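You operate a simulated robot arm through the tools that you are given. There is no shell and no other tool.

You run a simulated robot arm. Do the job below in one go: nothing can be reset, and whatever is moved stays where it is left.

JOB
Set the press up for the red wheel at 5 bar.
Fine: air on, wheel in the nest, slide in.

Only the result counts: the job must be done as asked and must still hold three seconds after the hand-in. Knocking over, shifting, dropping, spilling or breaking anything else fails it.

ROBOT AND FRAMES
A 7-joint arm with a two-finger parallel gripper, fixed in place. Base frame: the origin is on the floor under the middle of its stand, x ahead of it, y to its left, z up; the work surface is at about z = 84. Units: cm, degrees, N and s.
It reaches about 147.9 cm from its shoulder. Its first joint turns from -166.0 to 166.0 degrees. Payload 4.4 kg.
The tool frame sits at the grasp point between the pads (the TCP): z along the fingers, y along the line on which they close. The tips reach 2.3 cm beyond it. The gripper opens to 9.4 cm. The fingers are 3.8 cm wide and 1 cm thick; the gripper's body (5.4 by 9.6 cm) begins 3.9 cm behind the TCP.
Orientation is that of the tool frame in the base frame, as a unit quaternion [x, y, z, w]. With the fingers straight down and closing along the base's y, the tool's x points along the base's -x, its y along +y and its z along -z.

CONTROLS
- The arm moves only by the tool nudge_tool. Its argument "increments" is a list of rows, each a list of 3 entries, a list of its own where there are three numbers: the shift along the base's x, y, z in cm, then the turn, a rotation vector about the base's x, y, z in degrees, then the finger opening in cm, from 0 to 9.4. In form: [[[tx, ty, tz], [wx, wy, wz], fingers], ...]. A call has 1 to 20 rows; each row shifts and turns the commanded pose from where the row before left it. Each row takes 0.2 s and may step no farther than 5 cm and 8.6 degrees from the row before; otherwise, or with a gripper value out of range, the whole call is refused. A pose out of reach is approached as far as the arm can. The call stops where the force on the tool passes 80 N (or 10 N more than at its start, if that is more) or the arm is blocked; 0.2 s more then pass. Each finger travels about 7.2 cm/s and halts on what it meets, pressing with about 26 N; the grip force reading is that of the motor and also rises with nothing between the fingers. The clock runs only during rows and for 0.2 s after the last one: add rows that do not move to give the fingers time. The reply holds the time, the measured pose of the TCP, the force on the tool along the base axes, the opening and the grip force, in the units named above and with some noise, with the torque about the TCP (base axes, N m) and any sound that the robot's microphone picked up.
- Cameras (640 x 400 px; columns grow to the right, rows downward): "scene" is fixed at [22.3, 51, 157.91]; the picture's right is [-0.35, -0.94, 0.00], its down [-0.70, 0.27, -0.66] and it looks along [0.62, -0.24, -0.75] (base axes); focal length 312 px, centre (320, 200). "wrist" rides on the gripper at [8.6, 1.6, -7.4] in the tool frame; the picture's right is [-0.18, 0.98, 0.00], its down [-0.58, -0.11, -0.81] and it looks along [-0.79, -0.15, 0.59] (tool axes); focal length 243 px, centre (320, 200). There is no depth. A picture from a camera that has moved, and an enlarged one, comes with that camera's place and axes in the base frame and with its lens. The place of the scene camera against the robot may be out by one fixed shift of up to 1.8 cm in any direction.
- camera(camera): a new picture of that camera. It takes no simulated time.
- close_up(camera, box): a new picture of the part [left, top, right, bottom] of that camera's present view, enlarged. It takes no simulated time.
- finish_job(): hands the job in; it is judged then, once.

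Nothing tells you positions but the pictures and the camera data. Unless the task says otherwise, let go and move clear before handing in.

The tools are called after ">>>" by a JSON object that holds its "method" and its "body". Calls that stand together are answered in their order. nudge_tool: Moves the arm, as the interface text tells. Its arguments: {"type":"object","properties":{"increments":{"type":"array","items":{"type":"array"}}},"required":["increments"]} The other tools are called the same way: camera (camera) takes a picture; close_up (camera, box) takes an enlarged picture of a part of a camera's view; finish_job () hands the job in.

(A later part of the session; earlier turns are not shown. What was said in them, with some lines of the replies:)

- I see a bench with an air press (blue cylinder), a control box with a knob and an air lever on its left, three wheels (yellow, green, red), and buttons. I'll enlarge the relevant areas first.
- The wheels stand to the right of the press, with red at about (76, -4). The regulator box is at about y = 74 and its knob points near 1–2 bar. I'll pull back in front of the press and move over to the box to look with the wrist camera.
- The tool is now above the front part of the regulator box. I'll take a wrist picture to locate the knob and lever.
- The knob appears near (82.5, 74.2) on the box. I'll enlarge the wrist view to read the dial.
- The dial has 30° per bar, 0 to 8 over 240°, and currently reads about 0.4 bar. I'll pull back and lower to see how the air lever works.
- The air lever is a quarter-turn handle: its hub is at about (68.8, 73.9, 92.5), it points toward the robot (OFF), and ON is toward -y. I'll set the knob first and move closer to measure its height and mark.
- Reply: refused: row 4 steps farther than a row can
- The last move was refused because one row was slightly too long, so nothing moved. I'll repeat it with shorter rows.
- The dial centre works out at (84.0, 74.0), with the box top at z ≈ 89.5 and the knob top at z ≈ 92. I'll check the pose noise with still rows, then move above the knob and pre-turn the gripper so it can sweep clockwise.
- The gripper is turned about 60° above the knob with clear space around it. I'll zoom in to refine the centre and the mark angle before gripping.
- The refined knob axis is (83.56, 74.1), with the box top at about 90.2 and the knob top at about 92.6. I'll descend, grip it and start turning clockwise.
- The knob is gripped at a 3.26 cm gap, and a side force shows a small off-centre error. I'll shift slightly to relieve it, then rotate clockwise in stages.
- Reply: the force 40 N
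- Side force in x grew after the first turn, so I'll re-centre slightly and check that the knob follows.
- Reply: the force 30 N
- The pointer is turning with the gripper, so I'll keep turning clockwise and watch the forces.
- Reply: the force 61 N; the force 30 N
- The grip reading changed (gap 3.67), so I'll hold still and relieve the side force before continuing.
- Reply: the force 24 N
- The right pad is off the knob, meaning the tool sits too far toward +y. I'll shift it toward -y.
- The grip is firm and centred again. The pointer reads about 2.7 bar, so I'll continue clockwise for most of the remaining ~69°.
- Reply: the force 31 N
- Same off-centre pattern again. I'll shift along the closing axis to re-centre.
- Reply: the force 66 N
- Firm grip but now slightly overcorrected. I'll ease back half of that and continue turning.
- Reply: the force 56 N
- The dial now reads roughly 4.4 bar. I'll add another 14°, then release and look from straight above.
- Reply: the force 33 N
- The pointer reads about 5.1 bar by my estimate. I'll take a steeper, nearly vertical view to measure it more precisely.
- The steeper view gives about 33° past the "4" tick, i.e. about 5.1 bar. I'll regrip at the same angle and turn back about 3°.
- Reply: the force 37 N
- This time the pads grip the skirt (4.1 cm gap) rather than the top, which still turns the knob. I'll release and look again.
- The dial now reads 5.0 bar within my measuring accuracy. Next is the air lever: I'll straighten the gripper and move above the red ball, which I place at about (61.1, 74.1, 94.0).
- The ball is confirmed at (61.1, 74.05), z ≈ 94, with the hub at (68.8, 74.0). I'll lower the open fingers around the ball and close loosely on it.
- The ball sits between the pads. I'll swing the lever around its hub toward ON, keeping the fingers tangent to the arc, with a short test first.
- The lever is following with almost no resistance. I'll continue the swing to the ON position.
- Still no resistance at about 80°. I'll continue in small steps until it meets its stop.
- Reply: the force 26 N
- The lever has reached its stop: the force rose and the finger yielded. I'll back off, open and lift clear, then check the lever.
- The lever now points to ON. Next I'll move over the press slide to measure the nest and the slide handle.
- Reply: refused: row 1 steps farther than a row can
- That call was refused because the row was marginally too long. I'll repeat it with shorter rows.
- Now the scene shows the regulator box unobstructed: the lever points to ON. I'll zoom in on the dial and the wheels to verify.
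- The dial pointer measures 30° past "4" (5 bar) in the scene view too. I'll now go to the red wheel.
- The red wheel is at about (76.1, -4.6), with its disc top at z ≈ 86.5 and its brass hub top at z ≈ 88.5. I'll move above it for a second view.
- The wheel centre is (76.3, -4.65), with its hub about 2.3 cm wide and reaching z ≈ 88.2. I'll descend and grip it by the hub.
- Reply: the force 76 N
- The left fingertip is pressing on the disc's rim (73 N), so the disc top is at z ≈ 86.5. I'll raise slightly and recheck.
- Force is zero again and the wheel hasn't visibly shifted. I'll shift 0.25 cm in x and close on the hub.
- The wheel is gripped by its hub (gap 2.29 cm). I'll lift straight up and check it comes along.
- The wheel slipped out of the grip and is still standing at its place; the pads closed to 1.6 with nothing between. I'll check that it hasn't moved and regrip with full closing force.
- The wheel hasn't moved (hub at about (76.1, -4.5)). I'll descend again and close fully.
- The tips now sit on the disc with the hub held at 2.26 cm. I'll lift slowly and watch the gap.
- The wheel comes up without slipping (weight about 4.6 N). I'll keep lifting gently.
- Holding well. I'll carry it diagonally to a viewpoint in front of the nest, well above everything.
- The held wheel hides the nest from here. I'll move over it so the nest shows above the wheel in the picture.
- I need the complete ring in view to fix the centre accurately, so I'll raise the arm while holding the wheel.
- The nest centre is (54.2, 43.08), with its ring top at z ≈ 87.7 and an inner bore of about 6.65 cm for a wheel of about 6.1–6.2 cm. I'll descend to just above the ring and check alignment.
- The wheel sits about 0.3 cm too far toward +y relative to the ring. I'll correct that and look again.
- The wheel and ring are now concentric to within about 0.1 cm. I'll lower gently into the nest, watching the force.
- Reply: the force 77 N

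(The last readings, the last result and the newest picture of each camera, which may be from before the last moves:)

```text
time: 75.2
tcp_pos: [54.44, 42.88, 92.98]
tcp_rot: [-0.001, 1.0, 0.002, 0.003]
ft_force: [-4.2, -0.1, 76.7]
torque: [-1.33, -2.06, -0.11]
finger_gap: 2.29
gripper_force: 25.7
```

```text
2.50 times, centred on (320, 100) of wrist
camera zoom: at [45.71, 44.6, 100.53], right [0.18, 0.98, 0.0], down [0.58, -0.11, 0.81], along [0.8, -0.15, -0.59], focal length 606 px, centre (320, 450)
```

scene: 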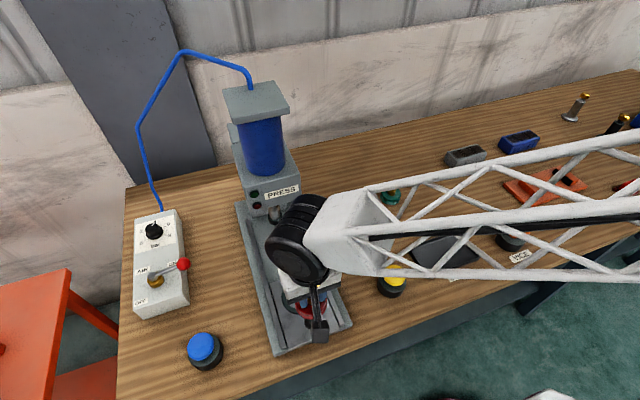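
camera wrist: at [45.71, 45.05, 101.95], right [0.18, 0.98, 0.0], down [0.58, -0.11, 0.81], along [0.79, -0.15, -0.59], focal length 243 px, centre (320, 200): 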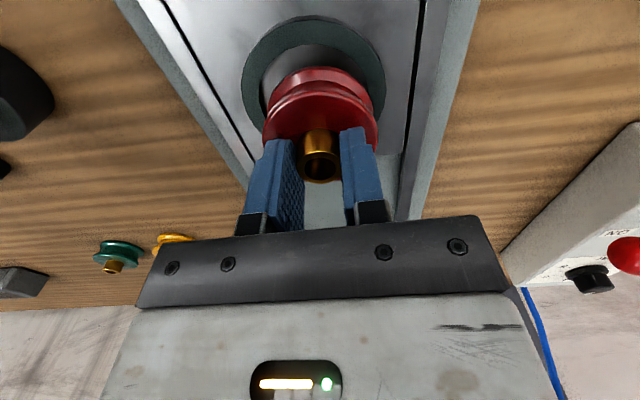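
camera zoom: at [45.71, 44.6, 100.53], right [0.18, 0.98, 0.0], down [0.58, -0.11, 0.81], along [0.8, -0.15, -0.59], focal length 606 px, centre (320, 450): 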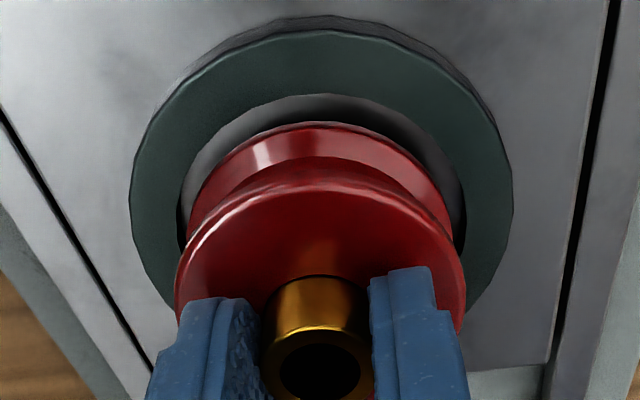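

The wheel touched the far (+x) edge of the ring, with contact about 3 cm ahead and slightly to -y. I'll raise, shift back toward -x, and try again.

>>> {"method": "nudge_tool", "body": {"increments": [[[0, 0, 0.6], [0, 0, 0], 0], [[-0.3, 0.08, 0.1], [0, 0, 0], 0], [[0, 0, 0], [0, 0, 0], 0], [[0, 0, 0], [0, 0, 0], 0]]}}

>>> {"method": "close_up", "body": {"camera": "wrist", "box": [240, 20, 400, 180]}}

```text
time: 76.2
tcp_pos: [53.82, 42.79, 92.98]
tcp_rot: [-0.001, 1.0, -0.001, -0.001]
ft_force: [-0.3, 0.2, -6.1]
torque: [0.02, -0.01, 0.02]
finger_gap: 2.25
gripper_force: 25.5
```

```text
2.50 times, centred on (320, 100) of wrist
camera zoom: at [45.29, 44.54, 100.7], right [0.18, 0.98, 0.0], down [0.58, -0.11, 0.81], along [0.79, -0.15, -0.59], focal length 606 px, centre (320, 450)
```

zoom: 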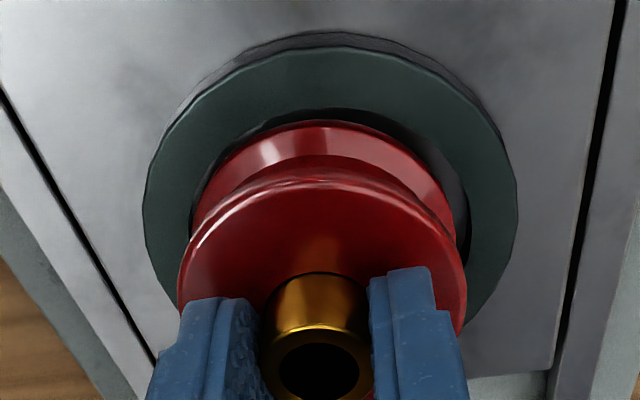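

Now the wheel is slightly too far toward -x and -y. I'll make a fine correction and check again before lowering.

>>> {"method": "nudge_tool", "body": {"increments": [[[0.15, 0.13, 0], [0, 0, 0], 0], [[0, 0, 0], [0, 0, 0], 0], [[0, 0, 0], [0, 0, 0], 0], [[0, 0, 0], [0, 0, 0], 0]]}}

>>> {"method": "close_up", "body": {"camera": "wrist", "box": [240, 20, 400, 180]}}

```text
time: 77.2
tcp_pos: [54.14, 42.93, 93.11]
tcp_rot: [0.0, 1.0, 0.0, -0.001]
ft_force: [0.3, -0.4, -5.0]
torque: [0.01, 0.02, -0.01]
finger_gap: 2.26
gripper_force: 26.6
```

```text
2.50 times, centred on (320, 100) of wrist
camera zoom: at [45.48, 44.7, 100.8], right [0.18, 0.98, 0.0], down [0.58, -0.11, 0.81], along [0.79, -0.15, -0.59], focal length 606 px, centre (320, 450)
```

zoom: 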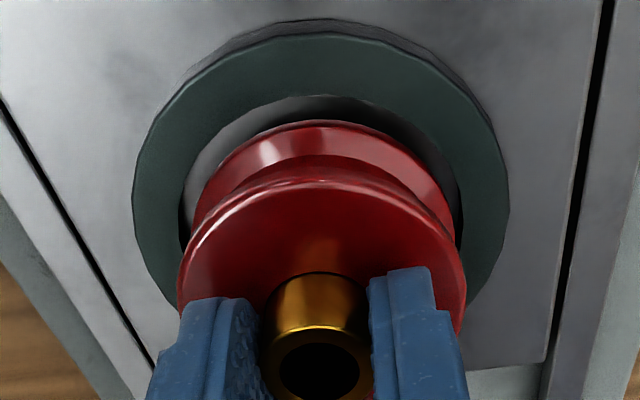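

The gaps are now even all round (about 0.25 cm). I'll lower slowly.

>>> {"method": "nudge_tool", "body": {"increments": [[[0, 0, -0.25], [0, 0, 0], 0], [[0, 0, -0.25], [0, 0, 0], 0], [[0, 0, -0.2], [0, 0, 0], 0], [[0, 0, 0], [0, 0, 0], 0]]}}

>>> {"method": "close_up", "body": {"camera": "wrist", "box": [240, 20, 400, 180]}}

```text
time: 78.2
tcp_pos: [54.17, 43.0, 92.49]
tcp_rot: [0.0, 1.0, 0.001, 0.0]
ft_force: [-0.5, -1.0, 8.0]
torque: [-0.06, 0.37, 0.0]
finger_gap: 2.25
gripper_force: 25.7
```

```text
2.50 times, centred on (320, 100) of wrist
camera zoom: at [45.5, 44.75, 100.17], right [0.18, 0.98, 0.0], down [0.58, -0.11, 0.81], along [0.79, -0.15, -0.59], focal length 606 px, centre (320, 450)
```

zoom: 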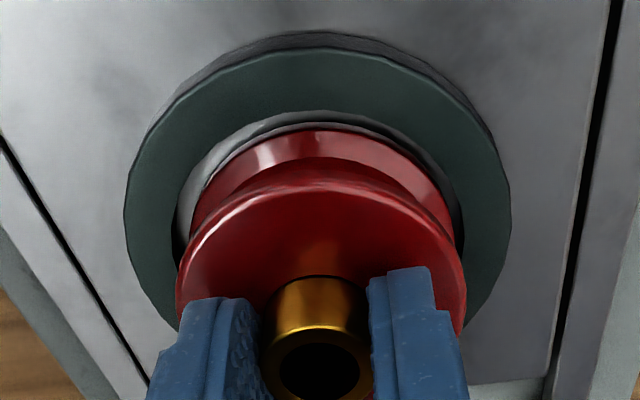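

A light contact on the near side appeared. I'll zoom in closely at the near edge to see whether the wheel is inside the ring.

>>> {"method": "close_up", "body": {"camera": "wrist", "box": [280, 40, 370, 110]}}

>>> {"method": "close_up", "body": {"camera": "scene", "box": [270, 260, 330, 320]}}

```text
5.71 times, centred on (325, 75) of wrist
camera zoom: at [45.5, 44.75, 100.17], right [0.18, 0.98, 0.0], down [0.58, -0.11, 0.81], along [0.79, -0.15, -0.59], focal length 1386 px, centre (291, 914)
```

zoom: 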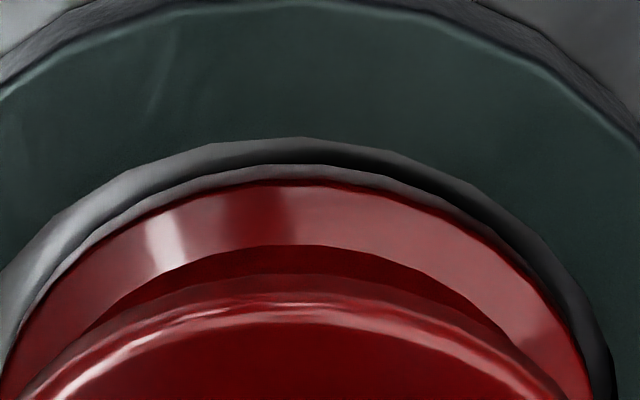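

```text
6.67 times, centred on (300, 290) of scene
camera zoom: at [22.3, 51.0, 157.91], right [-0.35, -0.94, 0.0], down [-0.7, 0.27, -0.66], along [0.62, -0.24, -0.75], focal length 2083 px, centre (453, -400)
```

zoom: 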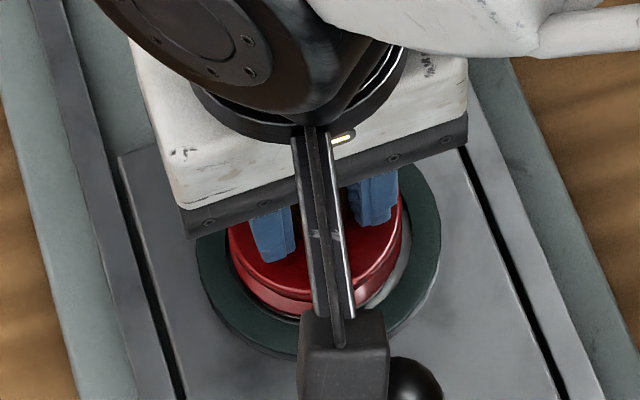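

The wheel edge is inside the ring bore with a gap visible all along the near side, so the contact seems to be at the bottom. I'll continue down in tiny steps with a slight +x shift.

>>> {"method": "nudge_tool", "body": {"increments": [[[0.06, 0, 0], [0, 0, 0], 0], [[0, 0, -0.1], [0, 0, 0], 0], [[0, 0, 0], [0, 0, 0], 0]]}}

>>> {"method": "nudge_tool", "body": {"increments": [[[0, 0, -0.12], [0, 0, 0], 0], [[0, 0, 0], [0, 0, 0], 0]]}}

>>> {"method": "close_up", "body": {"camera": "wrist", "box": [240, 20, 400, 180]}}

```text
time: 79.0
tcp_pos: [54.17, 43.03, 92.42]
tcp_rot: [0.0, 1.0, 0.001, 0.001]
ft_force: [2.9, 8.1, 17.2]
torque: [0.32, 0.47, -0.19]
finger_gap: 2.28
gripper_force: 26.0
```

```text
time: 79.6
tcp_pos: [54.17, 42.9, 92.22]
tcp_rot: [0.0, 1.0, 0.0, 0.001]
ft_force: [8.8, 3.9, 20.7]
torque: [0.14, 0.11, -0.04]
finger_gap: 2.28
gripper_force: 26.0
```

```text
2.50 times, centred on (320, 100) of wrist
camera zoom: at [45.55, 44.63, 99.95], right [0.18, 0.98, 0.0], down [0.58, -0.11, 0.81], along [0.79, -0.15, -0.59], focal length 606 px, centre (320, 450)
```

zoom: 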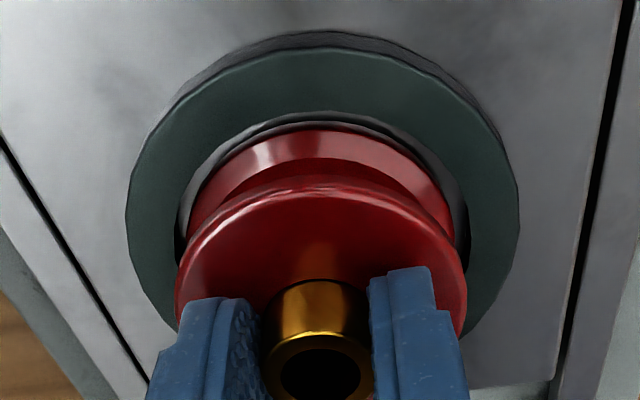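

The contact is pushing the wheel toward +x from the near side. I'll lift slightly, shift 0.15 cm toward +x, and lower again.

>>> {"method": "nudge_tool", "body": {"increments": [[[0, 0, 0.25], [0, 0, 0], 0], [[0.15, 0, 0], [0, 0, 0], 0], [[0, 0, 0], [0, 0, 0], 0]]}}

>>> {"method": "close_up", "body": {"camera": "wrist", "box": [280, 40, 370, 110]}}

>>> {"method": "nudge_tool", "body": {"increments": [[[0, 0, -0.2], [0, 0, 0], 0], [[0, 0, -0.15], [0, 0, 0], 0], [[0, 0, 0], [0, 0, 0], 0]]}}

>>> {"method": "close_up", "body": {"camera": "wrist", "box": [280, 40, 370, 110]}}

```text
time: 80.4
tcp_pos: [54.27, 42.94, 92.35]
tcp_rot: [0.0, 1.0, 0.0, -0.001]
ft_force: [-0.8, -0.9, -3.1]
torque: [-0.13, 0.04, -0.04]
finger_gap: 2.28
gripper_force: 25.7
```

```text
5.71 times, centred on (325, 75) of wrist
camera zoom: at [45.68, 44.68, 100.07], right [0.18, 0.98, 0.0], down [0.58, -0.11, 0.81], along [0.79, -0.15, -0.59], focal length 1386 px, centre (291, 914)
```

zoom: 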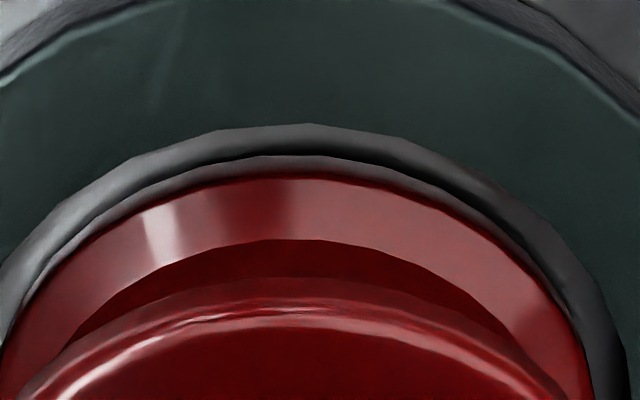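

```text
time: 81.2
tcp_pos: [54.27, 43.09, 92.14]
tcp_rot: [0.0, 1.0, 0.001, 0.001]
ft_force: [-0.7, -8.0, 23.1]
torque: [-0.36, 0.72, 0.15]
finger_gap: 2.28
gripper_force: 26.4
```

```text
5.71 times, centred on (325, 75) of wrist
camera zoom: at [45.72, 44.73, 99.94], right [0.18, 0.98, 0.0], down [0.58, -0.11, 0.81], along [0.79, -0.15, -0.59], focal length 1386 px, centre (291, 914)
```

zoom: 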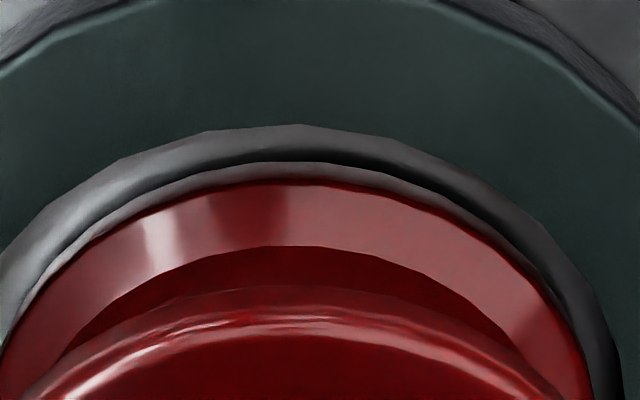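

I need to see the wheel's attitude, so I'll look at the hub and disc in detail from both cameras.

>>> {"method": "close_up", "body": {"camera": "wrist", "box": [240, 40, 400, 200]}}

>>> {"method": "close_up", "body": {"camera": "scene", "box": [275, 265, 325, 315]}}

```text
2.50 times, centred on (320, 120) of wrist
camera zoom: at [45.72, 44.73, 99.94], right [0.18, 0.98, 0.0], down [0.58, -0.11, 0.81], along [0.79, -0.15, -0.59], focal length 606 px, centre (320, 400)
```

zoom: 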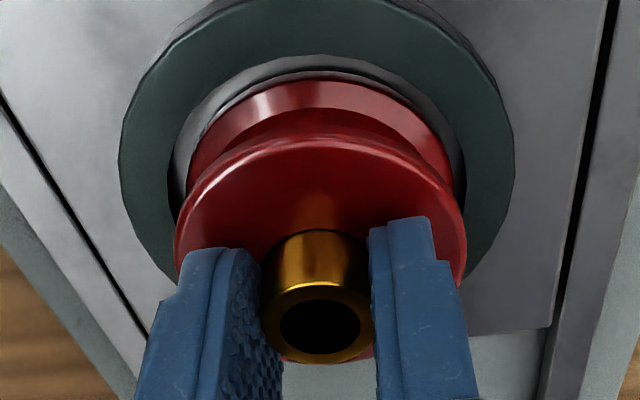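

```text
8.00 times, centred on (300, 290) of scene
camera zoom: at [22.3, 51.0, 157.91], right [-0.35, -0.94, 0.0], down [-0.7, 0.27, -0.66], along [0.62, -0.24, -0.75], focal length 2500 px, centre (480, -520)
```

zoom: 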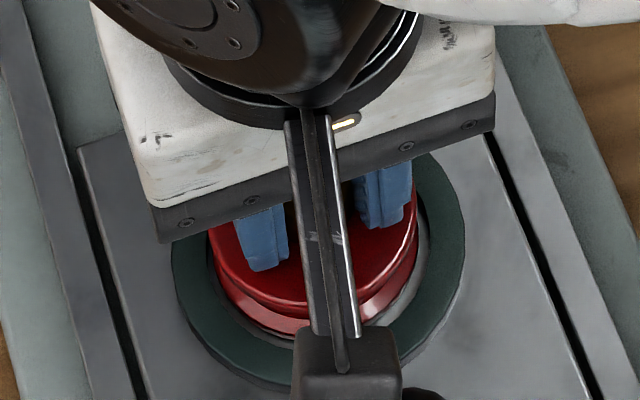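

The wheel appears to be in the bore with its near edge on the floor, probably slightly tilted in the grip. I'll ease the load, open the fingers gently so it settles, and look.

>>> {"method": "nudge_tool", "body": {"increments": [[[-0.1, 0, 0.1], [0, 0, 0], 0], [[0, 0, 0], [0, 0, 0], 0], [[0, 0, 0], [0, 0, 0], 2.6], [[0, 0, 0], [0, 0, 0], 3.2], [[0, 0, 0], [0, 0, 0], 4], [[0, 0, 0], [0, 0, 0], 4.4]]}}

>>> {"method": "close_up", "body": {"camera": "wrist", "box": [240, 40, 400, 200]}}

>>> {"method": "close_up", "body": {"camera": "scene", "box": [275, 265, 325, 315]}}

```text
time: 82.6
tcp_pos: [54.15, 42.96, 92.22]
tcp_rot: [0.0, 1.0, 0.0, 0.0]
ft_force: [-0.6, 0.7, -0.4]
torque: [0.01, 0.0, 0.0]
finger_gap: 4.42
gripper_force: 0.2
```

```text
2.50 times, centred on (320, 120) of wrist
camera zoom: at [45.54, 44.72, 99.96], right [0.18, 0.98, 0.0], down [0.58, -0.11, 0.81], along [0.79, -0.15, -0.59], focal length 606 px, centre (320, 400)
```

zoom: 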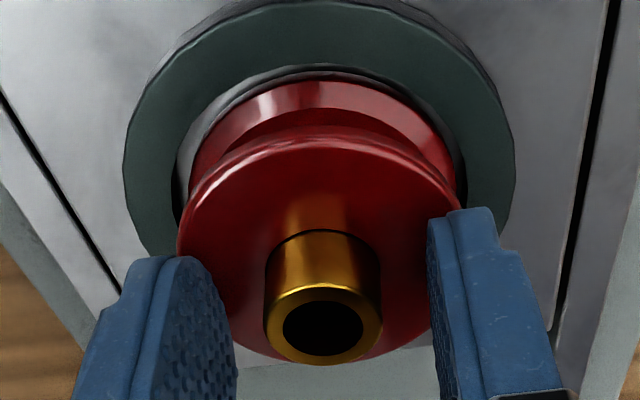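

```text
8.00 times, centred on (300, 290) of scene
camera zoom: at [22.3, 51.0, 157.91], right [-0.35, -0.94, 0.0], down [-0.7, 0.27, -0.66], along [0.62, -0.24, -0.75], focal length 2500 px, centre (480, -520)
```

zoom: 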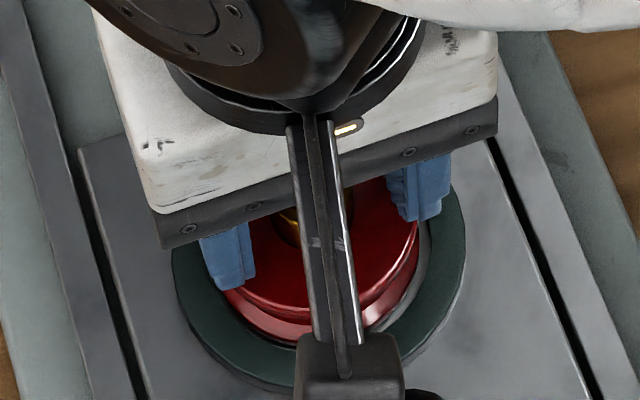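

The wheel is released and stays put. I'll lift straight up and view it from above.

>>> {"method": "nudge_tool", "body": {"increments": [[[0, 0, 2], [0, 0, 0], 4.4], [[0, 0, 4], [0, 0, 0], 4.4], [[-1, 0, 4.5], [0, 0, 0], 4.4], [[-4, 0, 3], [0, 0, 0], 4.4], [[-3, 0, 3], [0, 0, 0], 4.4], [[0, 0, 0], [0, 0, 0], 4.4], [[0, 0, 0], [0, 0, 0], 4.4]]}}

>>> {"method": "camera", "body": {"camera": "wrist"}}

>>> {"method": "close_up", "body": {"camera": "wrist", "box": [270, 10, 390, 130]}}

>>> {"method": "close_up", "body": {"camera": "scene", "box": [275, 265, 325, 315]}}

```text
time: 84.2
tcp_pos: [45.99, 42.82, 109.0]
tcp_rot: [0.0, 1.0, 0.0, 0.0]
ft_force: [0.6, -0.2, -0.2]
torque: [0.01, 0.04, 0.0]
finger_gap: 4.39
gripper_force: 0.0
```

```text
taken
camera wrist: at [37.41, 44.4, 116.69], right [0.18, 0.98, 0.0], down [0.58, -0.11, 0.81], along [0.79, -0.15, -0.59], focal length 243 px, centre (320, 200)
```

wrist: 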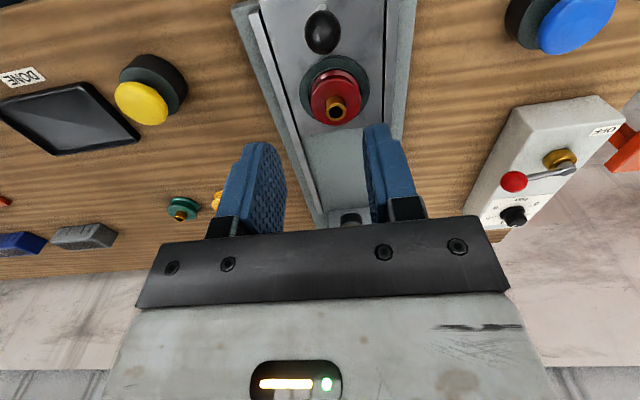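

```text
3.33 times, centred on (330, 70) of wrist
camera zoom: at [37.41, 44.4, 116.69], right [0.18, 0.98, 0.0], down [0.58, -0.11, 0.81], along [0.79, -0.15, -0.59], focal length 809 px, centre (287, 633)
```

zoom: 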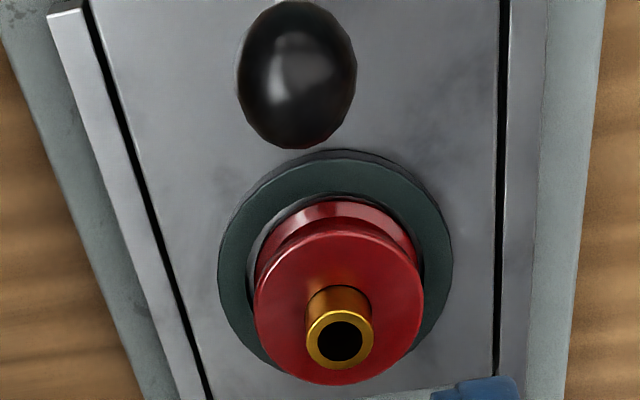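

```text
8.00 times, centred on (300, 290) of scene
camera zoom: at [22.3, 51.0, 157.91], right [-0.35, -0.94, 0.0], down [-0.7, 0.27, -0.66], along [0.62, -0.24, -0.75], focal length 2500 px, centre (480, -520)
```

zoom: 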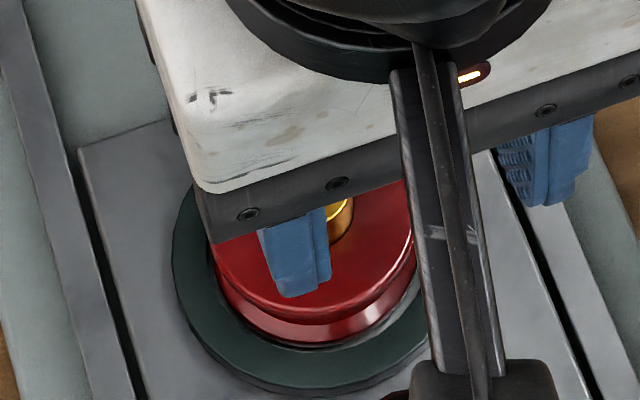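

From above, the hub and disc positions are consistent with the wheel standing upright on the nest floor. I'll move the arm aside to get a clear scene view.

>>> {"method": "nudge_tool", "body": {"increments": [[[-3, 0, 2], [0, 0, 0], 4.4], [[-3, -3, 2], [0, 0, 0], 4.4], [[0, -4.5, 0], [0, 0, 0], 4.4], [[0, -4.5, 0], [0, 0, 0], 4.4], [[0, -4.5, 0], [0, 0, 0], 4.4], [[0, -4.5, 0], [0, 0, 0], 4.4], [[0, 0, 0], [0, 0, 0], 4.4]]}}

>>> {"method": "camera", "body": {"camera": "scene"}}

>>> {"method": "close_up", "body": {"camera": "scene", "box": [270, 260, 330, 335]}}

>>> {"method": "camera", "body": {"camera": "wrist"}}

```text
time: 85.8
tcp_pos: [40.41, 22.01, 113.01]
tcp_rot: [-0.001, 1.0, -0.001, 0.0]
ft_force: [-0.3, 0.1, 0.5]
torque: [-0.01, 0.02, -0.02]
finger_gap: 4.38
gripper_force: 0.0
```

```text
taken
```

scene: 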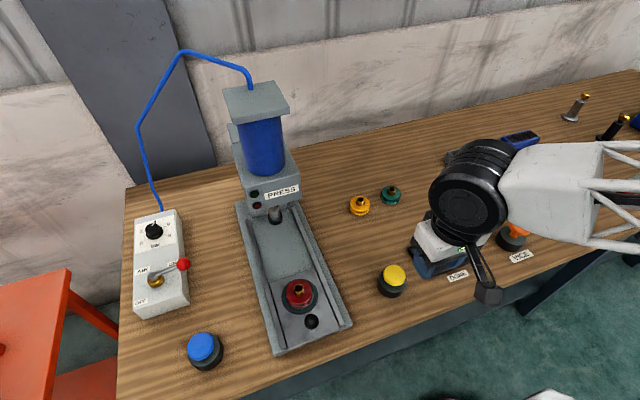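

```text
5.33 times, centred on (300, 298) of scene
camera zoom: at [22.3, 51.0, 157.91], right [-0.35, -0.94, 0.0], down [-0.7, 0.27, -0.66], along [0.62, -0.24, -0.75], focal length 1667 px, centre (427, -320)
```

zoom: 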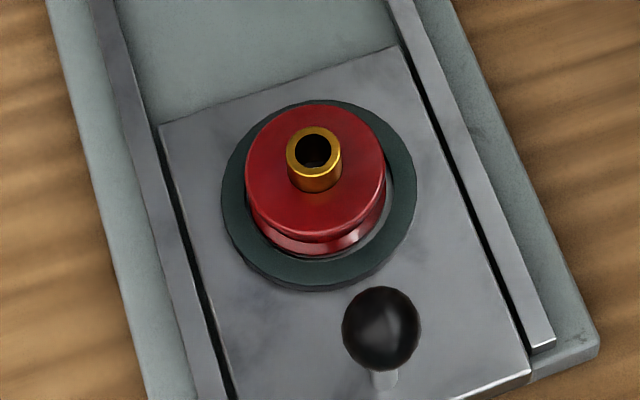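

```text
taken
camera wrist: at [31.92, 23.7, 120.68], right [0.18, 0.98, 0.0], down [0.58, -0.11, 0.81], along [0.79, -0.15, -0.59], focal length 243 px, centre (320, 200)
```

wrist: 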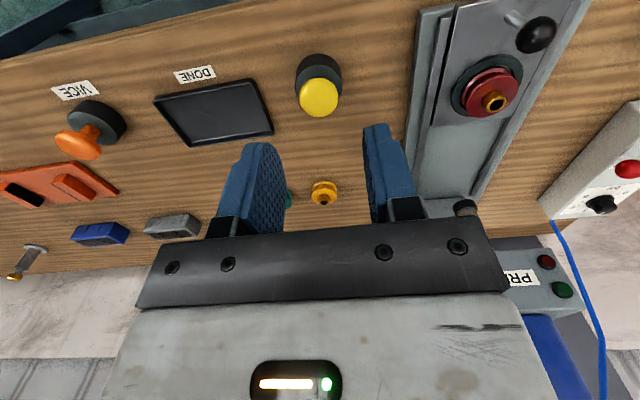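

In the scene view the wheel stands upright and concentric in the ring, seated on the nest floor. Next I'll push the slide in with closed fingers behind the black ball, which is at (45.5, 43.1, 92.9). The ram axis is near x ≈ 73, so travel should be about 18–19 cm.

>>> {"method": "nudge_tool", "body": {"increments": [[[0, 4.5, 0], [0, -6, 0], 2], [[0, 4.5, 0], [0, -6, 0], 0], [[0, 4.5, 0], [0, 0, 0], 0], [[0, 4.5, 0], [0, 0, 0], 0], [[-1, 3.1, 0], [0, 0, 0], 0], [[0, 0, -4], [0, 0, 0], 0], [[0, 0, -4], [0, 0, 0], 0], [[0, 0, 0], [0, 0, 0], 0], [[0, 0, 0], [0, 0, 0], 0]]}}

>>> {"method": "camera", "body": {"camera": "wrist"}}

>>> {"method": "camera", "body": {"camera": "scene"}}

```text
time: 87.8
tcp_pos: [39.43, 43.06, 104.6]
tcp_rot: [0.0, 0.995, 0.0, 0.104]
ft_force: [-0.1, -0.5, 0.0]
torque: [0.02, -0.01, 0.02]
finger_gap: 0.0
gripper_force: 25.9
```

```text
taken
camera wrist: at [29.36, 44.76, 110.3], right [0.18, 0.98, 0.04], down [0.4, -0.11, 0.91], along [0.9, -0.15, -0.41], focal length 243 px, centre (320, 200)
```

wrist: 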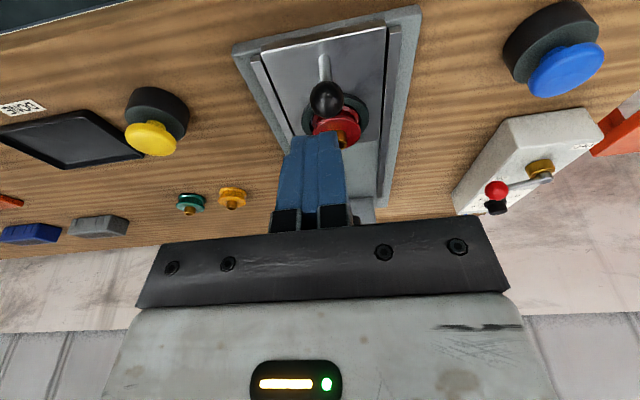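

```text
taken
```

scene: 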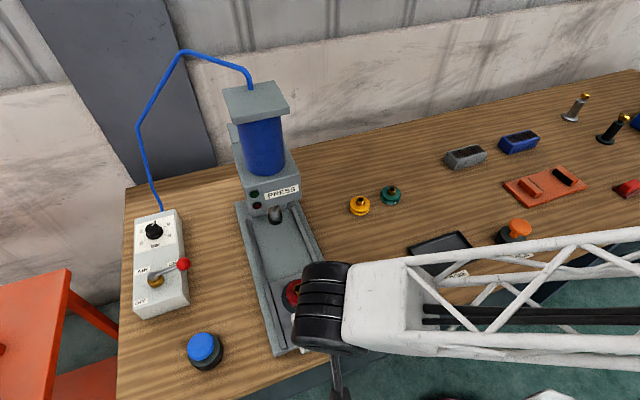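

The ball is confirmed at (45.5, 43). I'll lower the closed fingers behind it and approach slowly.

>>> {"method": "nudge_tool", "body": {"increments": [[[0, 0, -4], [0, 0, 0], 0], [[0, 0, -4], [0, 0, 0], 0], [[0, 0, -3.6], [0, 0, 0], 0], [[0, 0, 0], [0, 0, 0], 0], [[0, 0, 0], [0, 0, 0], 0]]}}

>>> {"method": "camera", "body": {"camera": "wrist"}}

>>> {"method": "camera", "body": {"camera": "scene"}}

```text
time: 89.0
tcp_pos: [39.25, 43.21, 93.09]
tcp_rot: [0.001, 0.995, -0.001, 0.105]
ft_force: [-0.2, -0.5, -0.5]
torque: [0.05, -0.02, 0.02]
finger_gap: 0.02
gripper_force: 25.7
```

```text
taken
camera wrist: at [29.38, 44.94, 98.75], right [0.18, 0.98, 0.04], down [0.4, -0.11, 0.91], along [0.9, -0.15, -0.41], focal length 243 px, centre (320, 200)
```

wrist: 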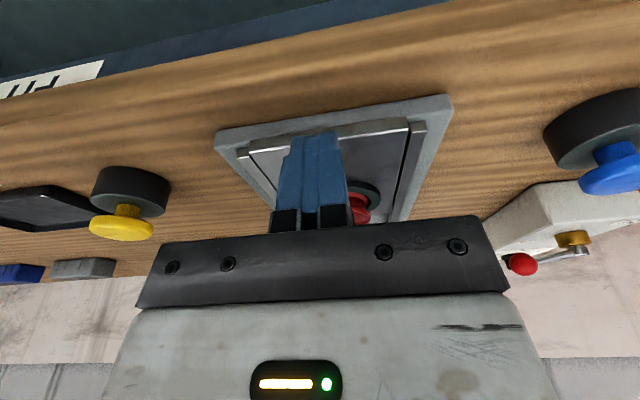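

```text
taken
```

scene: 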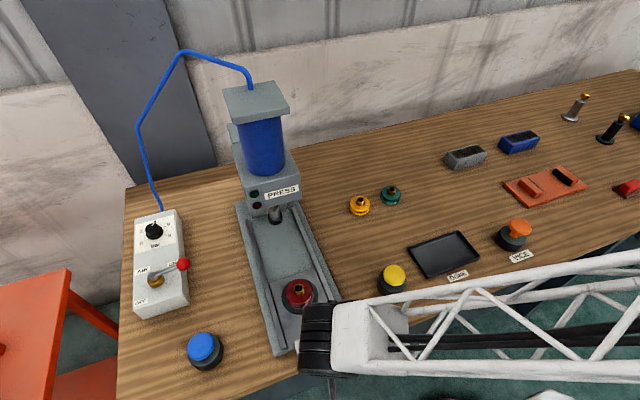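

The fingers are lined up behind the ball. I'll advance slowly until contact and then push the slide.

>>> {"method": "nudge_tool", "body": {"increments": [[[0.8, -0.1, 0], [0, 0, 0], 0], [[0.8, 0, 0], [0, 0, 0], 0], [[0.8, 0, 0], [0, 0, 0], 0], [[0.8, 0, 0], [0, 0, 0], 0], [[0, 0, 0], [0, 0, 0], 0]]}}

>>> {"method": "close_up", "body": {"camera": "scene", "box": [220, 190, 380, 370]}}

```text
time: 90.2
tcp_pos: [42.47, 43.02, 92.95]
tcp_rot: [0.0, 0.995, 0.0, 0.105]
ft_force: [-0.8, 0.7, 0.0]
torque: [0.02, 0.01, 0.04]
finger_gap: 0.0
gripper_force: 26.2
```

```text
2.22 times, centred on (300, 280) of scene
camera zoom: at [22.3, 51.0, 157.91], right [-0.35, -0.94, 0.0], down [-0.7, 0.27, -0.66], along [0.62, -0.24, -0.75], focal length 694 px, centre (364, 22)
```

zoom: 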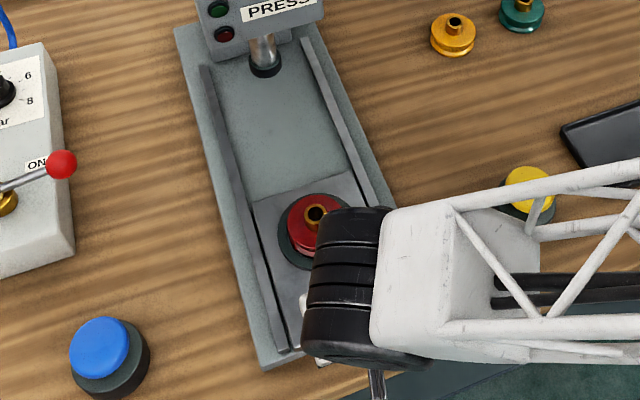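

Nearly at the ball. I'll continue pushing in small steps.

>>> {"method": "nudge_tool", "body": {"increments": [[[0.8, 0, 0], [0, 0, 0], 0], [[0.8, 0, 0], [0, 0, 0], 0], [[0.8, 0, 0], [0, 0, 0], 0], [[0, 0, 0], [0, 0, 0], 0]]}}

>>> {"method": "close_up", "body": {"camera": "scene", "box": [220, 190, 380, 370]}}

>>> {"method": "camera", "body": {"camera": "wrist"}}

```text
time: 91.2
tcp_pos: [44.74, 42.89, 93.15]
tcp_rot: [-0.001, 0.995, 0.0, 0.105]
ft_force: [-1.4, 0.2, -0.1]
torque: [0.02, 0.02, 0.01]
finger_gap: 0.0
gripper_force: 26.2
```

```text
2.22 times, centred on (300, 280) of scene
camera zoom: at [22.3, 51.0, 157.91], right [-0.35, -0.94, 0.0], down [-0.7, 0.27, -0.66], along [0.62, -0.24, -0.75], focal length 694 px, centre (364, 22)
```

zoom: 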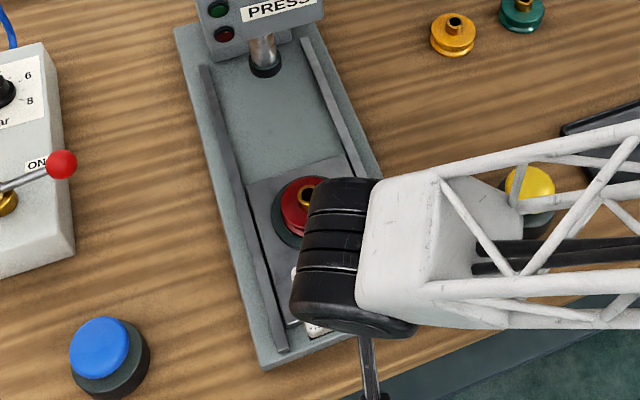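

```text
taken
camera wrist: at [34.84, 44.63, 98.79], right [0.18, 0.98, 0.04], down [0.4, -0.11, 0.91], along [0.9, -0.15, -0.41], focal length 243 px, centre (320, 200)
```

wrist: 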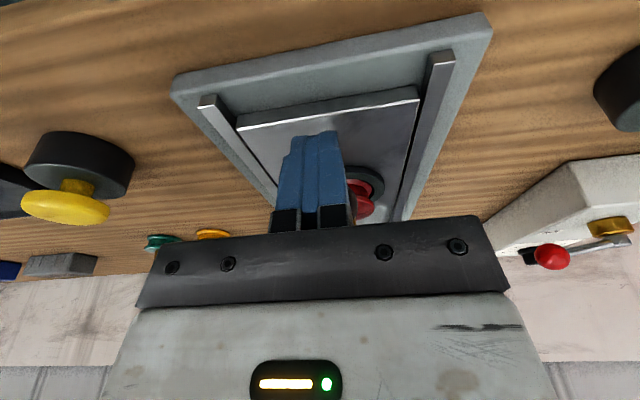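

The slide and wheel are moving with very little force. I'll continue pushing steadily.

>>> {"method": "nudge_tool", "body": {"increments": [[[0.8, 0, 0], [0, 0, 0], 0], [[0.9, 0, 0], [0, 0, 0], 0], [[0.9, 0, 0], [0, 0, 0], 0], [[0.9, 0, 0], [0, 0, 0], 0], [[0.9, 0, 0], [0, 0, 0], 0], [[0.9, 0, 0], [0, 0, 0], 0], [[0.7, 0, 0], [0, 0, 0], 0], [[0, 0, 0], [0, 0, 0], 0]]}}

>>> {"method": "close_up", "body": {"camera": "scene", "box": [220, 170, 380, 350]}}

>>> {"method": "camera", "body": {"camera": "wrist"}}

```text
time: 93.0
tcp_pos: [50.78, 43.0, 93.08]
tcp_rot: [0.0, 0.995, -0.001, 0.105]
ft_force: [-0.8, 0.4, -0.7]
torque: [-0.02, 0.01, 0.02]
finger_gap: 0.0
gripper_force: 25.9
```

```text
2.22 times, centred on (300, 260) of scene
camera zoom: at [22.3, 51.0, 157.91], right [-0.35, -0.94, 0.0], down [-0.7, 0.27, -0.66], along [0.62, -0.24, -0.75], focal length 694 px, centre (364, 67)
```

zoom: 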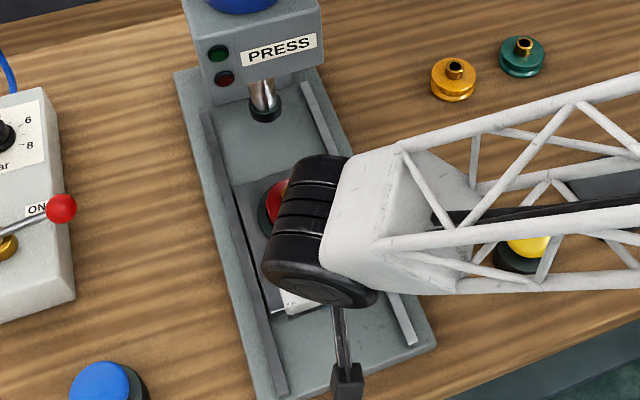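

```text
taken
camera wrist: at [40.86, 44.73, 98.82], right [0.18, 0.98, 0.04], down [0.4, -0.11, 0.91], along [0.9, -0.15, -0.41], focal length 243 px, centre (320, 200)
```

wrist: 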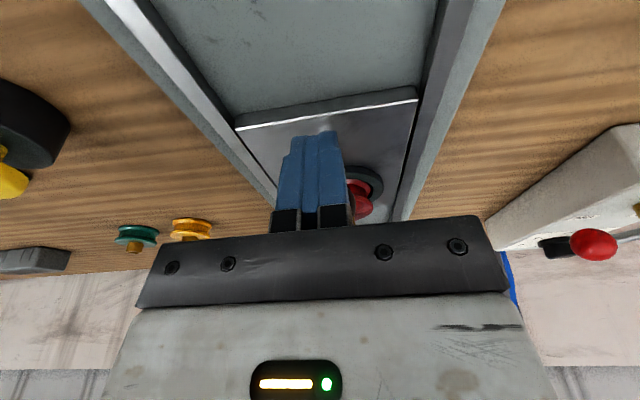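

All moving well with the wheel still in the nest. I'll continue in stages, checking clearance to the press head.

>>> {"method": "nudge_tool", "body": {"increments": [[[0.8, 0, 0], [0, 0, 0], 0], [[0.9, 0, 0], [0, 0, 0], 0], [[0.9, 0, 0], [0, 0, 0], 0], [[0.9, 0, 0], [0, 0, 0], 0], [[0.9, 0, 0], [0, 0, 0], 0], [[0.6, 0, 0], [0, 0, 0], 0], [[0, 0, 0], [0, 0, 0], 0]]}}

>>> {"method": "close_up", "body": {"camera": "scene", "box": [220, 150, 380, 330]}}

>>> {"method": "camera", "body": {"camera": "wrist"}}

```text
time: 94.6
tcp_pos: [55.88, 42.98, 93.36]
tcp_rot: [0.0, 0.994, 0.0, 0.105]
ft_force: [0.5, -0.3, -0.2]
torque: [-0.01, -0.02, -0.03]
finger_gap: 0.0
gripper_force: 25.9
```

```text
2.22 times, centred on (300, 240) of scene
camera zoom: at [22.3, 51.0, 157.91], right [-0.35, -0.94, 0.0], down [-0.7, 0.27, -0.66], along [0.62, -0.24, -0.75], focal length 694 px, centre (364, 111)
```

zoom: 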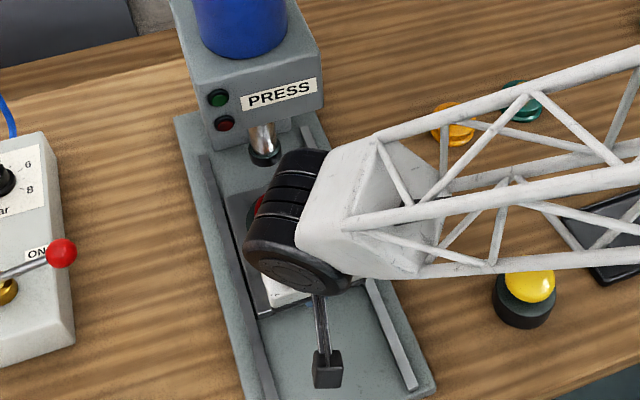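

```text
taken
camera wrist: at [45.98, 44.7, 98.95], right [0.18, 0.98, 0.04], down [0.4, -0.11, 0.91], along [0.9, -0.15, -0.41], focal length 243 px, centre (320, 200)
```

wrist: 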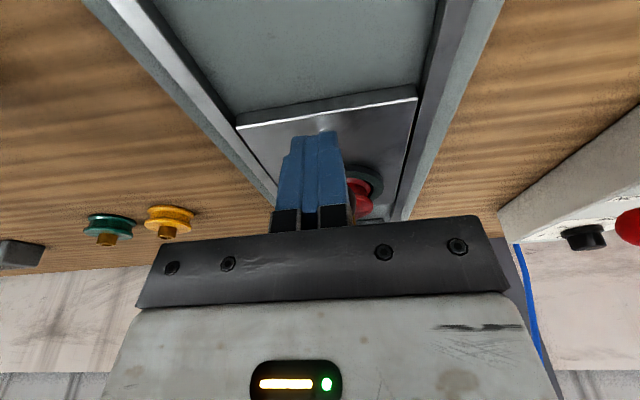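

About 5 cm of travel remain, and the wrist stays well short of the press head's front. I'll continue slowly toward the end stop.

>>> {"method": "nudge_tool", "body": {"increments": [[[0.7, 0, 0], [0, 0, 0], 0], [[0.7, 0, 0], [0, 0, 0], 0], [[0.7, 0, 0], [0, 0, 0], 0], [[0.7, 0, 0], [0, 0, 0], 0], [[0.7, 0, 0], [0, 0, 0], 0], [[0, 0, 0], [0, 0, 0], 0]]}}

>>> {"method": "close_up", "body": {"camera": "scene", "box": [220, 150, 380, 330]}}

```text
time: 96.0
tcp_pos: [59.19, 42.96, 93.09]
tcp_rot: [0.0, 0.994, 0.001, 0.105]
ft_force: [0.4, 0.1, -0.3]
torque: [0.0, -0.04, 0.0]
finger_gap: 0.0
gripper_force: 26.4
```

```text
2.22 times, centred on (300, 240) of scene
camera zoom: at [22.3, 51.0, 157.91], right [-0.35, -0.94, 0.0], down [-0.7, 0.27, -0.66], along [0.62, -0.24, -0.75], focal length 694 px, centre (364, 111)
```

zoom: 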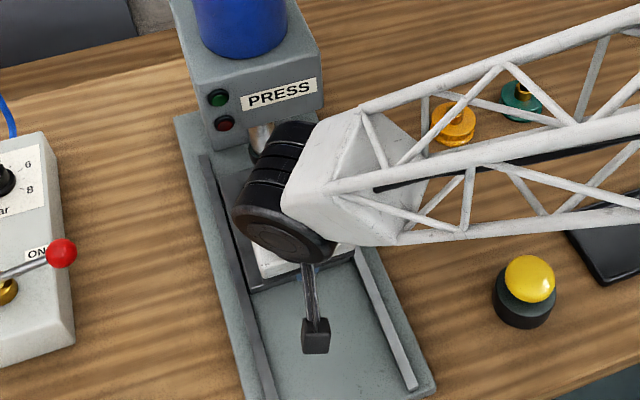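

Still free. I'll continue in half-centimetre steps until the end stop is felt.

>>> {"method": "nudge_tool", "body": {"increments": [[[0.5, 0, 0], [0, 0, 0], 0], [[0.5, 0, 0], [0, 0, 0], 0], [[0, 0, 0], [0, 0, 0], 0]]}}

>>> {"method": "nudge_tool", "body": {"increments": [[[0.4, 0, 0], [0, 0, 0], 0], [[0.4, 0, 0], [0, 0, 0], 0], [[0, 0, 0], [0, 0, 0], 0]]}}

>>> {"method": "close_up", "body": {"camera": "scene", "box": [220, 150, 380, 330]}}

>>> {"method": "camera", "body": {"camera": "wrist"}}

```text
time: 96.8
tcp_pos: [60.25, 42.95, 93.15]
tcp_rot: [0.0, 0.995, 0.0, 0.104]
ft_force: [-0.1, 0.8, 0.3]
torque: [-0.04, 0.03, 0.02]
finger_gap: 0.01
gripper_force: 25.7
```

```text
time: 97.6
tcp_pos: [60.92, 42.95, 93.07]
tcp_rot: [0.001, 0.995, -0.001, 0.103]
ft_force: [-62.3, -3.8, 11.3]
torque: [-0.17, 0.14, -0.06]
finger_gap: 0.03
gripper_force: 26.1
```

```text
2.22 times, centred on (300, 240) of scene
camera zoom: at [22.3, 51.0, 157.91], right [-0.35, -0.94, 0.0], down [-0.7, 0.27, -0.66], along [0.62, -0.24, -0.75], focal length 694 px, centre (364, 111)
```

zoom: 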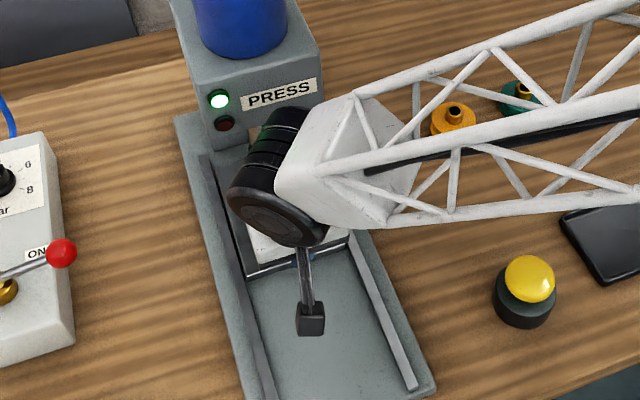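

```text
taken
camera wrist: at [50.98, 44.67, 98.78], right [0.18, 0.98, 0.04], down [0.4, -0.11, 0.91], along [0.9, -0.15, -0.42], focal length 243 px, centre (320, 200)
```

wrist: 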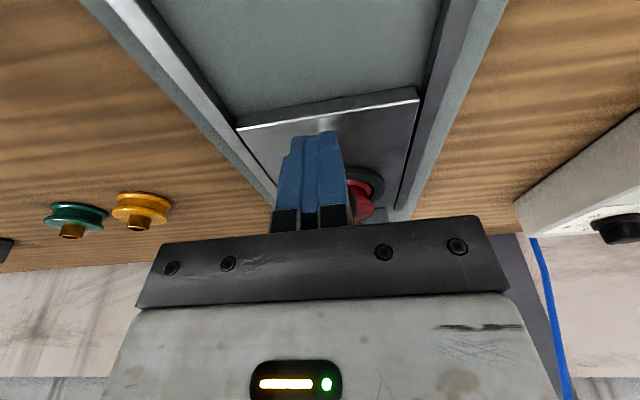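

The slide hit its end stop and the press's green lamp lit up. I'll back straight off and retreat, then check everything.

>>> {"method": "nudge_tool", "body": {"increments": [[[-0.5, 0, 0], [0, 0, 0], 0], [[-2, 0, 0], [0, 0, 0], 0], [[-4, 0, 0], [0, 0, 0], 0], [[-4, 0, 0], [0, 0, 0], 0], [[-4.5, 0, 0], [0, 0, 0], 0], [[-3, 0, 3.5], [0, 0, 0], 0], [[-1, 0, 4.5], [0, 0, 0], 0], [[0, 0, 4.5], [0, 6, 0], 0], [[0, -3, 3.5], [0, 6, 0], 0], [[0, -4.8, 0], [0, 0, 0], 0], [[0, -4.8, 0], [0, 0, 0], 0], [[0, -4.8, 0], [0, 0, 0], 0], [[0, -4.8, 0], [0, 0, 0], 2], [[0, -4.8, 0], [0, 0, 0], 4], [[0, -4.8, 0], [0, 0, 0], 4], [[0, 0, 0], [0, 0, 0], 4]]}}

>>> {"method": "camera", "body": {"camera": "scene"}}

>>> {"method": "close_up", "body": {"camera": "scene", "box": [220, 150, 380, 330]}}

>>> {"method": "close_up", "body": {"camera": "scene", "box": [120, 200, 200, 250]}}

>>> {"method": "camera", "body": {"camera": "wrist"}}

```text
time: 101.0
tcp_pos: [42.0, 11.0, 109.4]
tcp_rot: [0.0, 1.0, 0.0, 0.001]
ft_force: [-1.3, 0.3, 0.9]
torque: [0.01, 0.02, -0.01]
finger_gap: 3.99
gripper_force: 0.1
```

```text
taken
```

scene: 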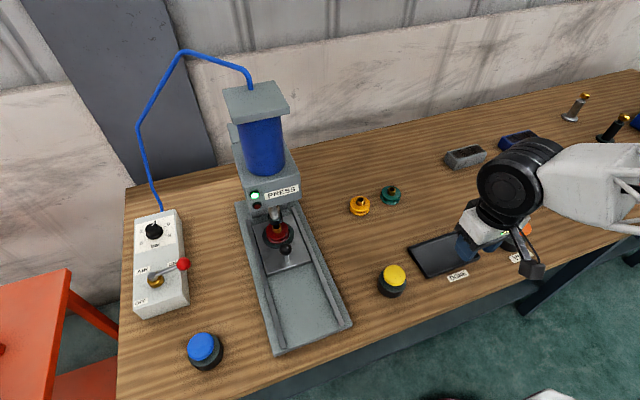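

```text
2.22 times, centred on (300, 240) of scene
camera zoom: at [22.3, 51.0, 157.91], right [-0.35, -0.94, 0.0], down [-0.7, 0.27, -0.66], along [0.62, -0.24, -0.75], focal length 694 px, centre (364, 111)
```

zoom: 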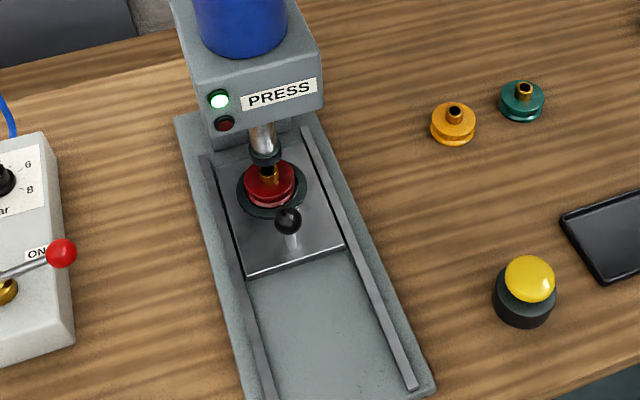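

```text
8.00 times, centred on (160, 225) of scene
camera zoom: at [22.3, 51.0, 157.91], right [-0.35, -0.94, 0.0], down [-0.7, 0.27, -0.66], along [0.62, -0.24, -0.75], focal length 2500 px, centre (1600, 0)
```

zoom: 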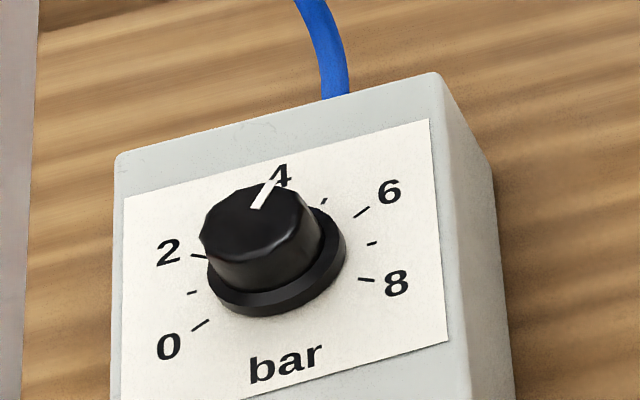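

```text
taken
camera wrist: at [33.48, 12.73, 117.13], right [0.18, 0.98, 0.0], down [0.58, -0.11, 0.81], along [0.79, -0.15, -0.59], focal length 243 px, centre (320, 200)
```

wrist: 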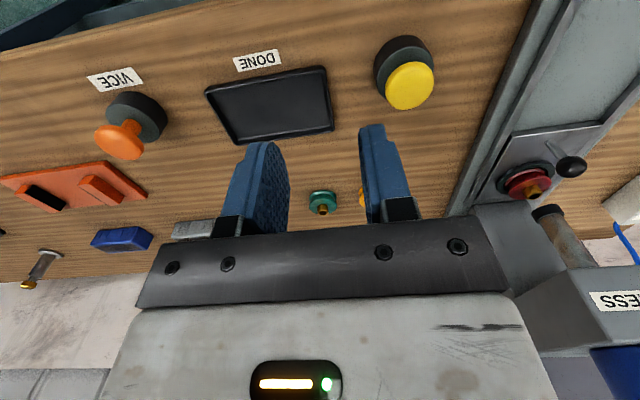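

The green lamp stays lit with the slide in, the red wheel sits in the nest under the ram, the air lever is at ON and the dial points to 5 bar. The other objects are undisturbed and the arm is clear, so I'm handing the job in.

>>> {"method": "finish_job", "body": {}}

```text
The job is handed in.
```

The press is set up for the red wheel at 5 bar and the job is handed in; no verdict came back with the hand-in.

- **Pressure:** the regulator points at 5 bar. I measured it from several camera views, and they agree to within about 0.1 bar.
- **Air:** the lever is against its ON stop.
- **Wheel:** the red wheel is in the nest. The camera showed it upright and centred before the slide went in. It slipped out of the gripper on the first lift and stayed standing in its place. It also caught the edge of the nest ring once before I got it seated.
- **Slide:** it is pushed in to its end stop, with the wheel under the ram. The green lamp on the press lit at that point and was still on after the arm backed away.

The arm is clear, and nothing else on the bench looked moved in the last pictures.
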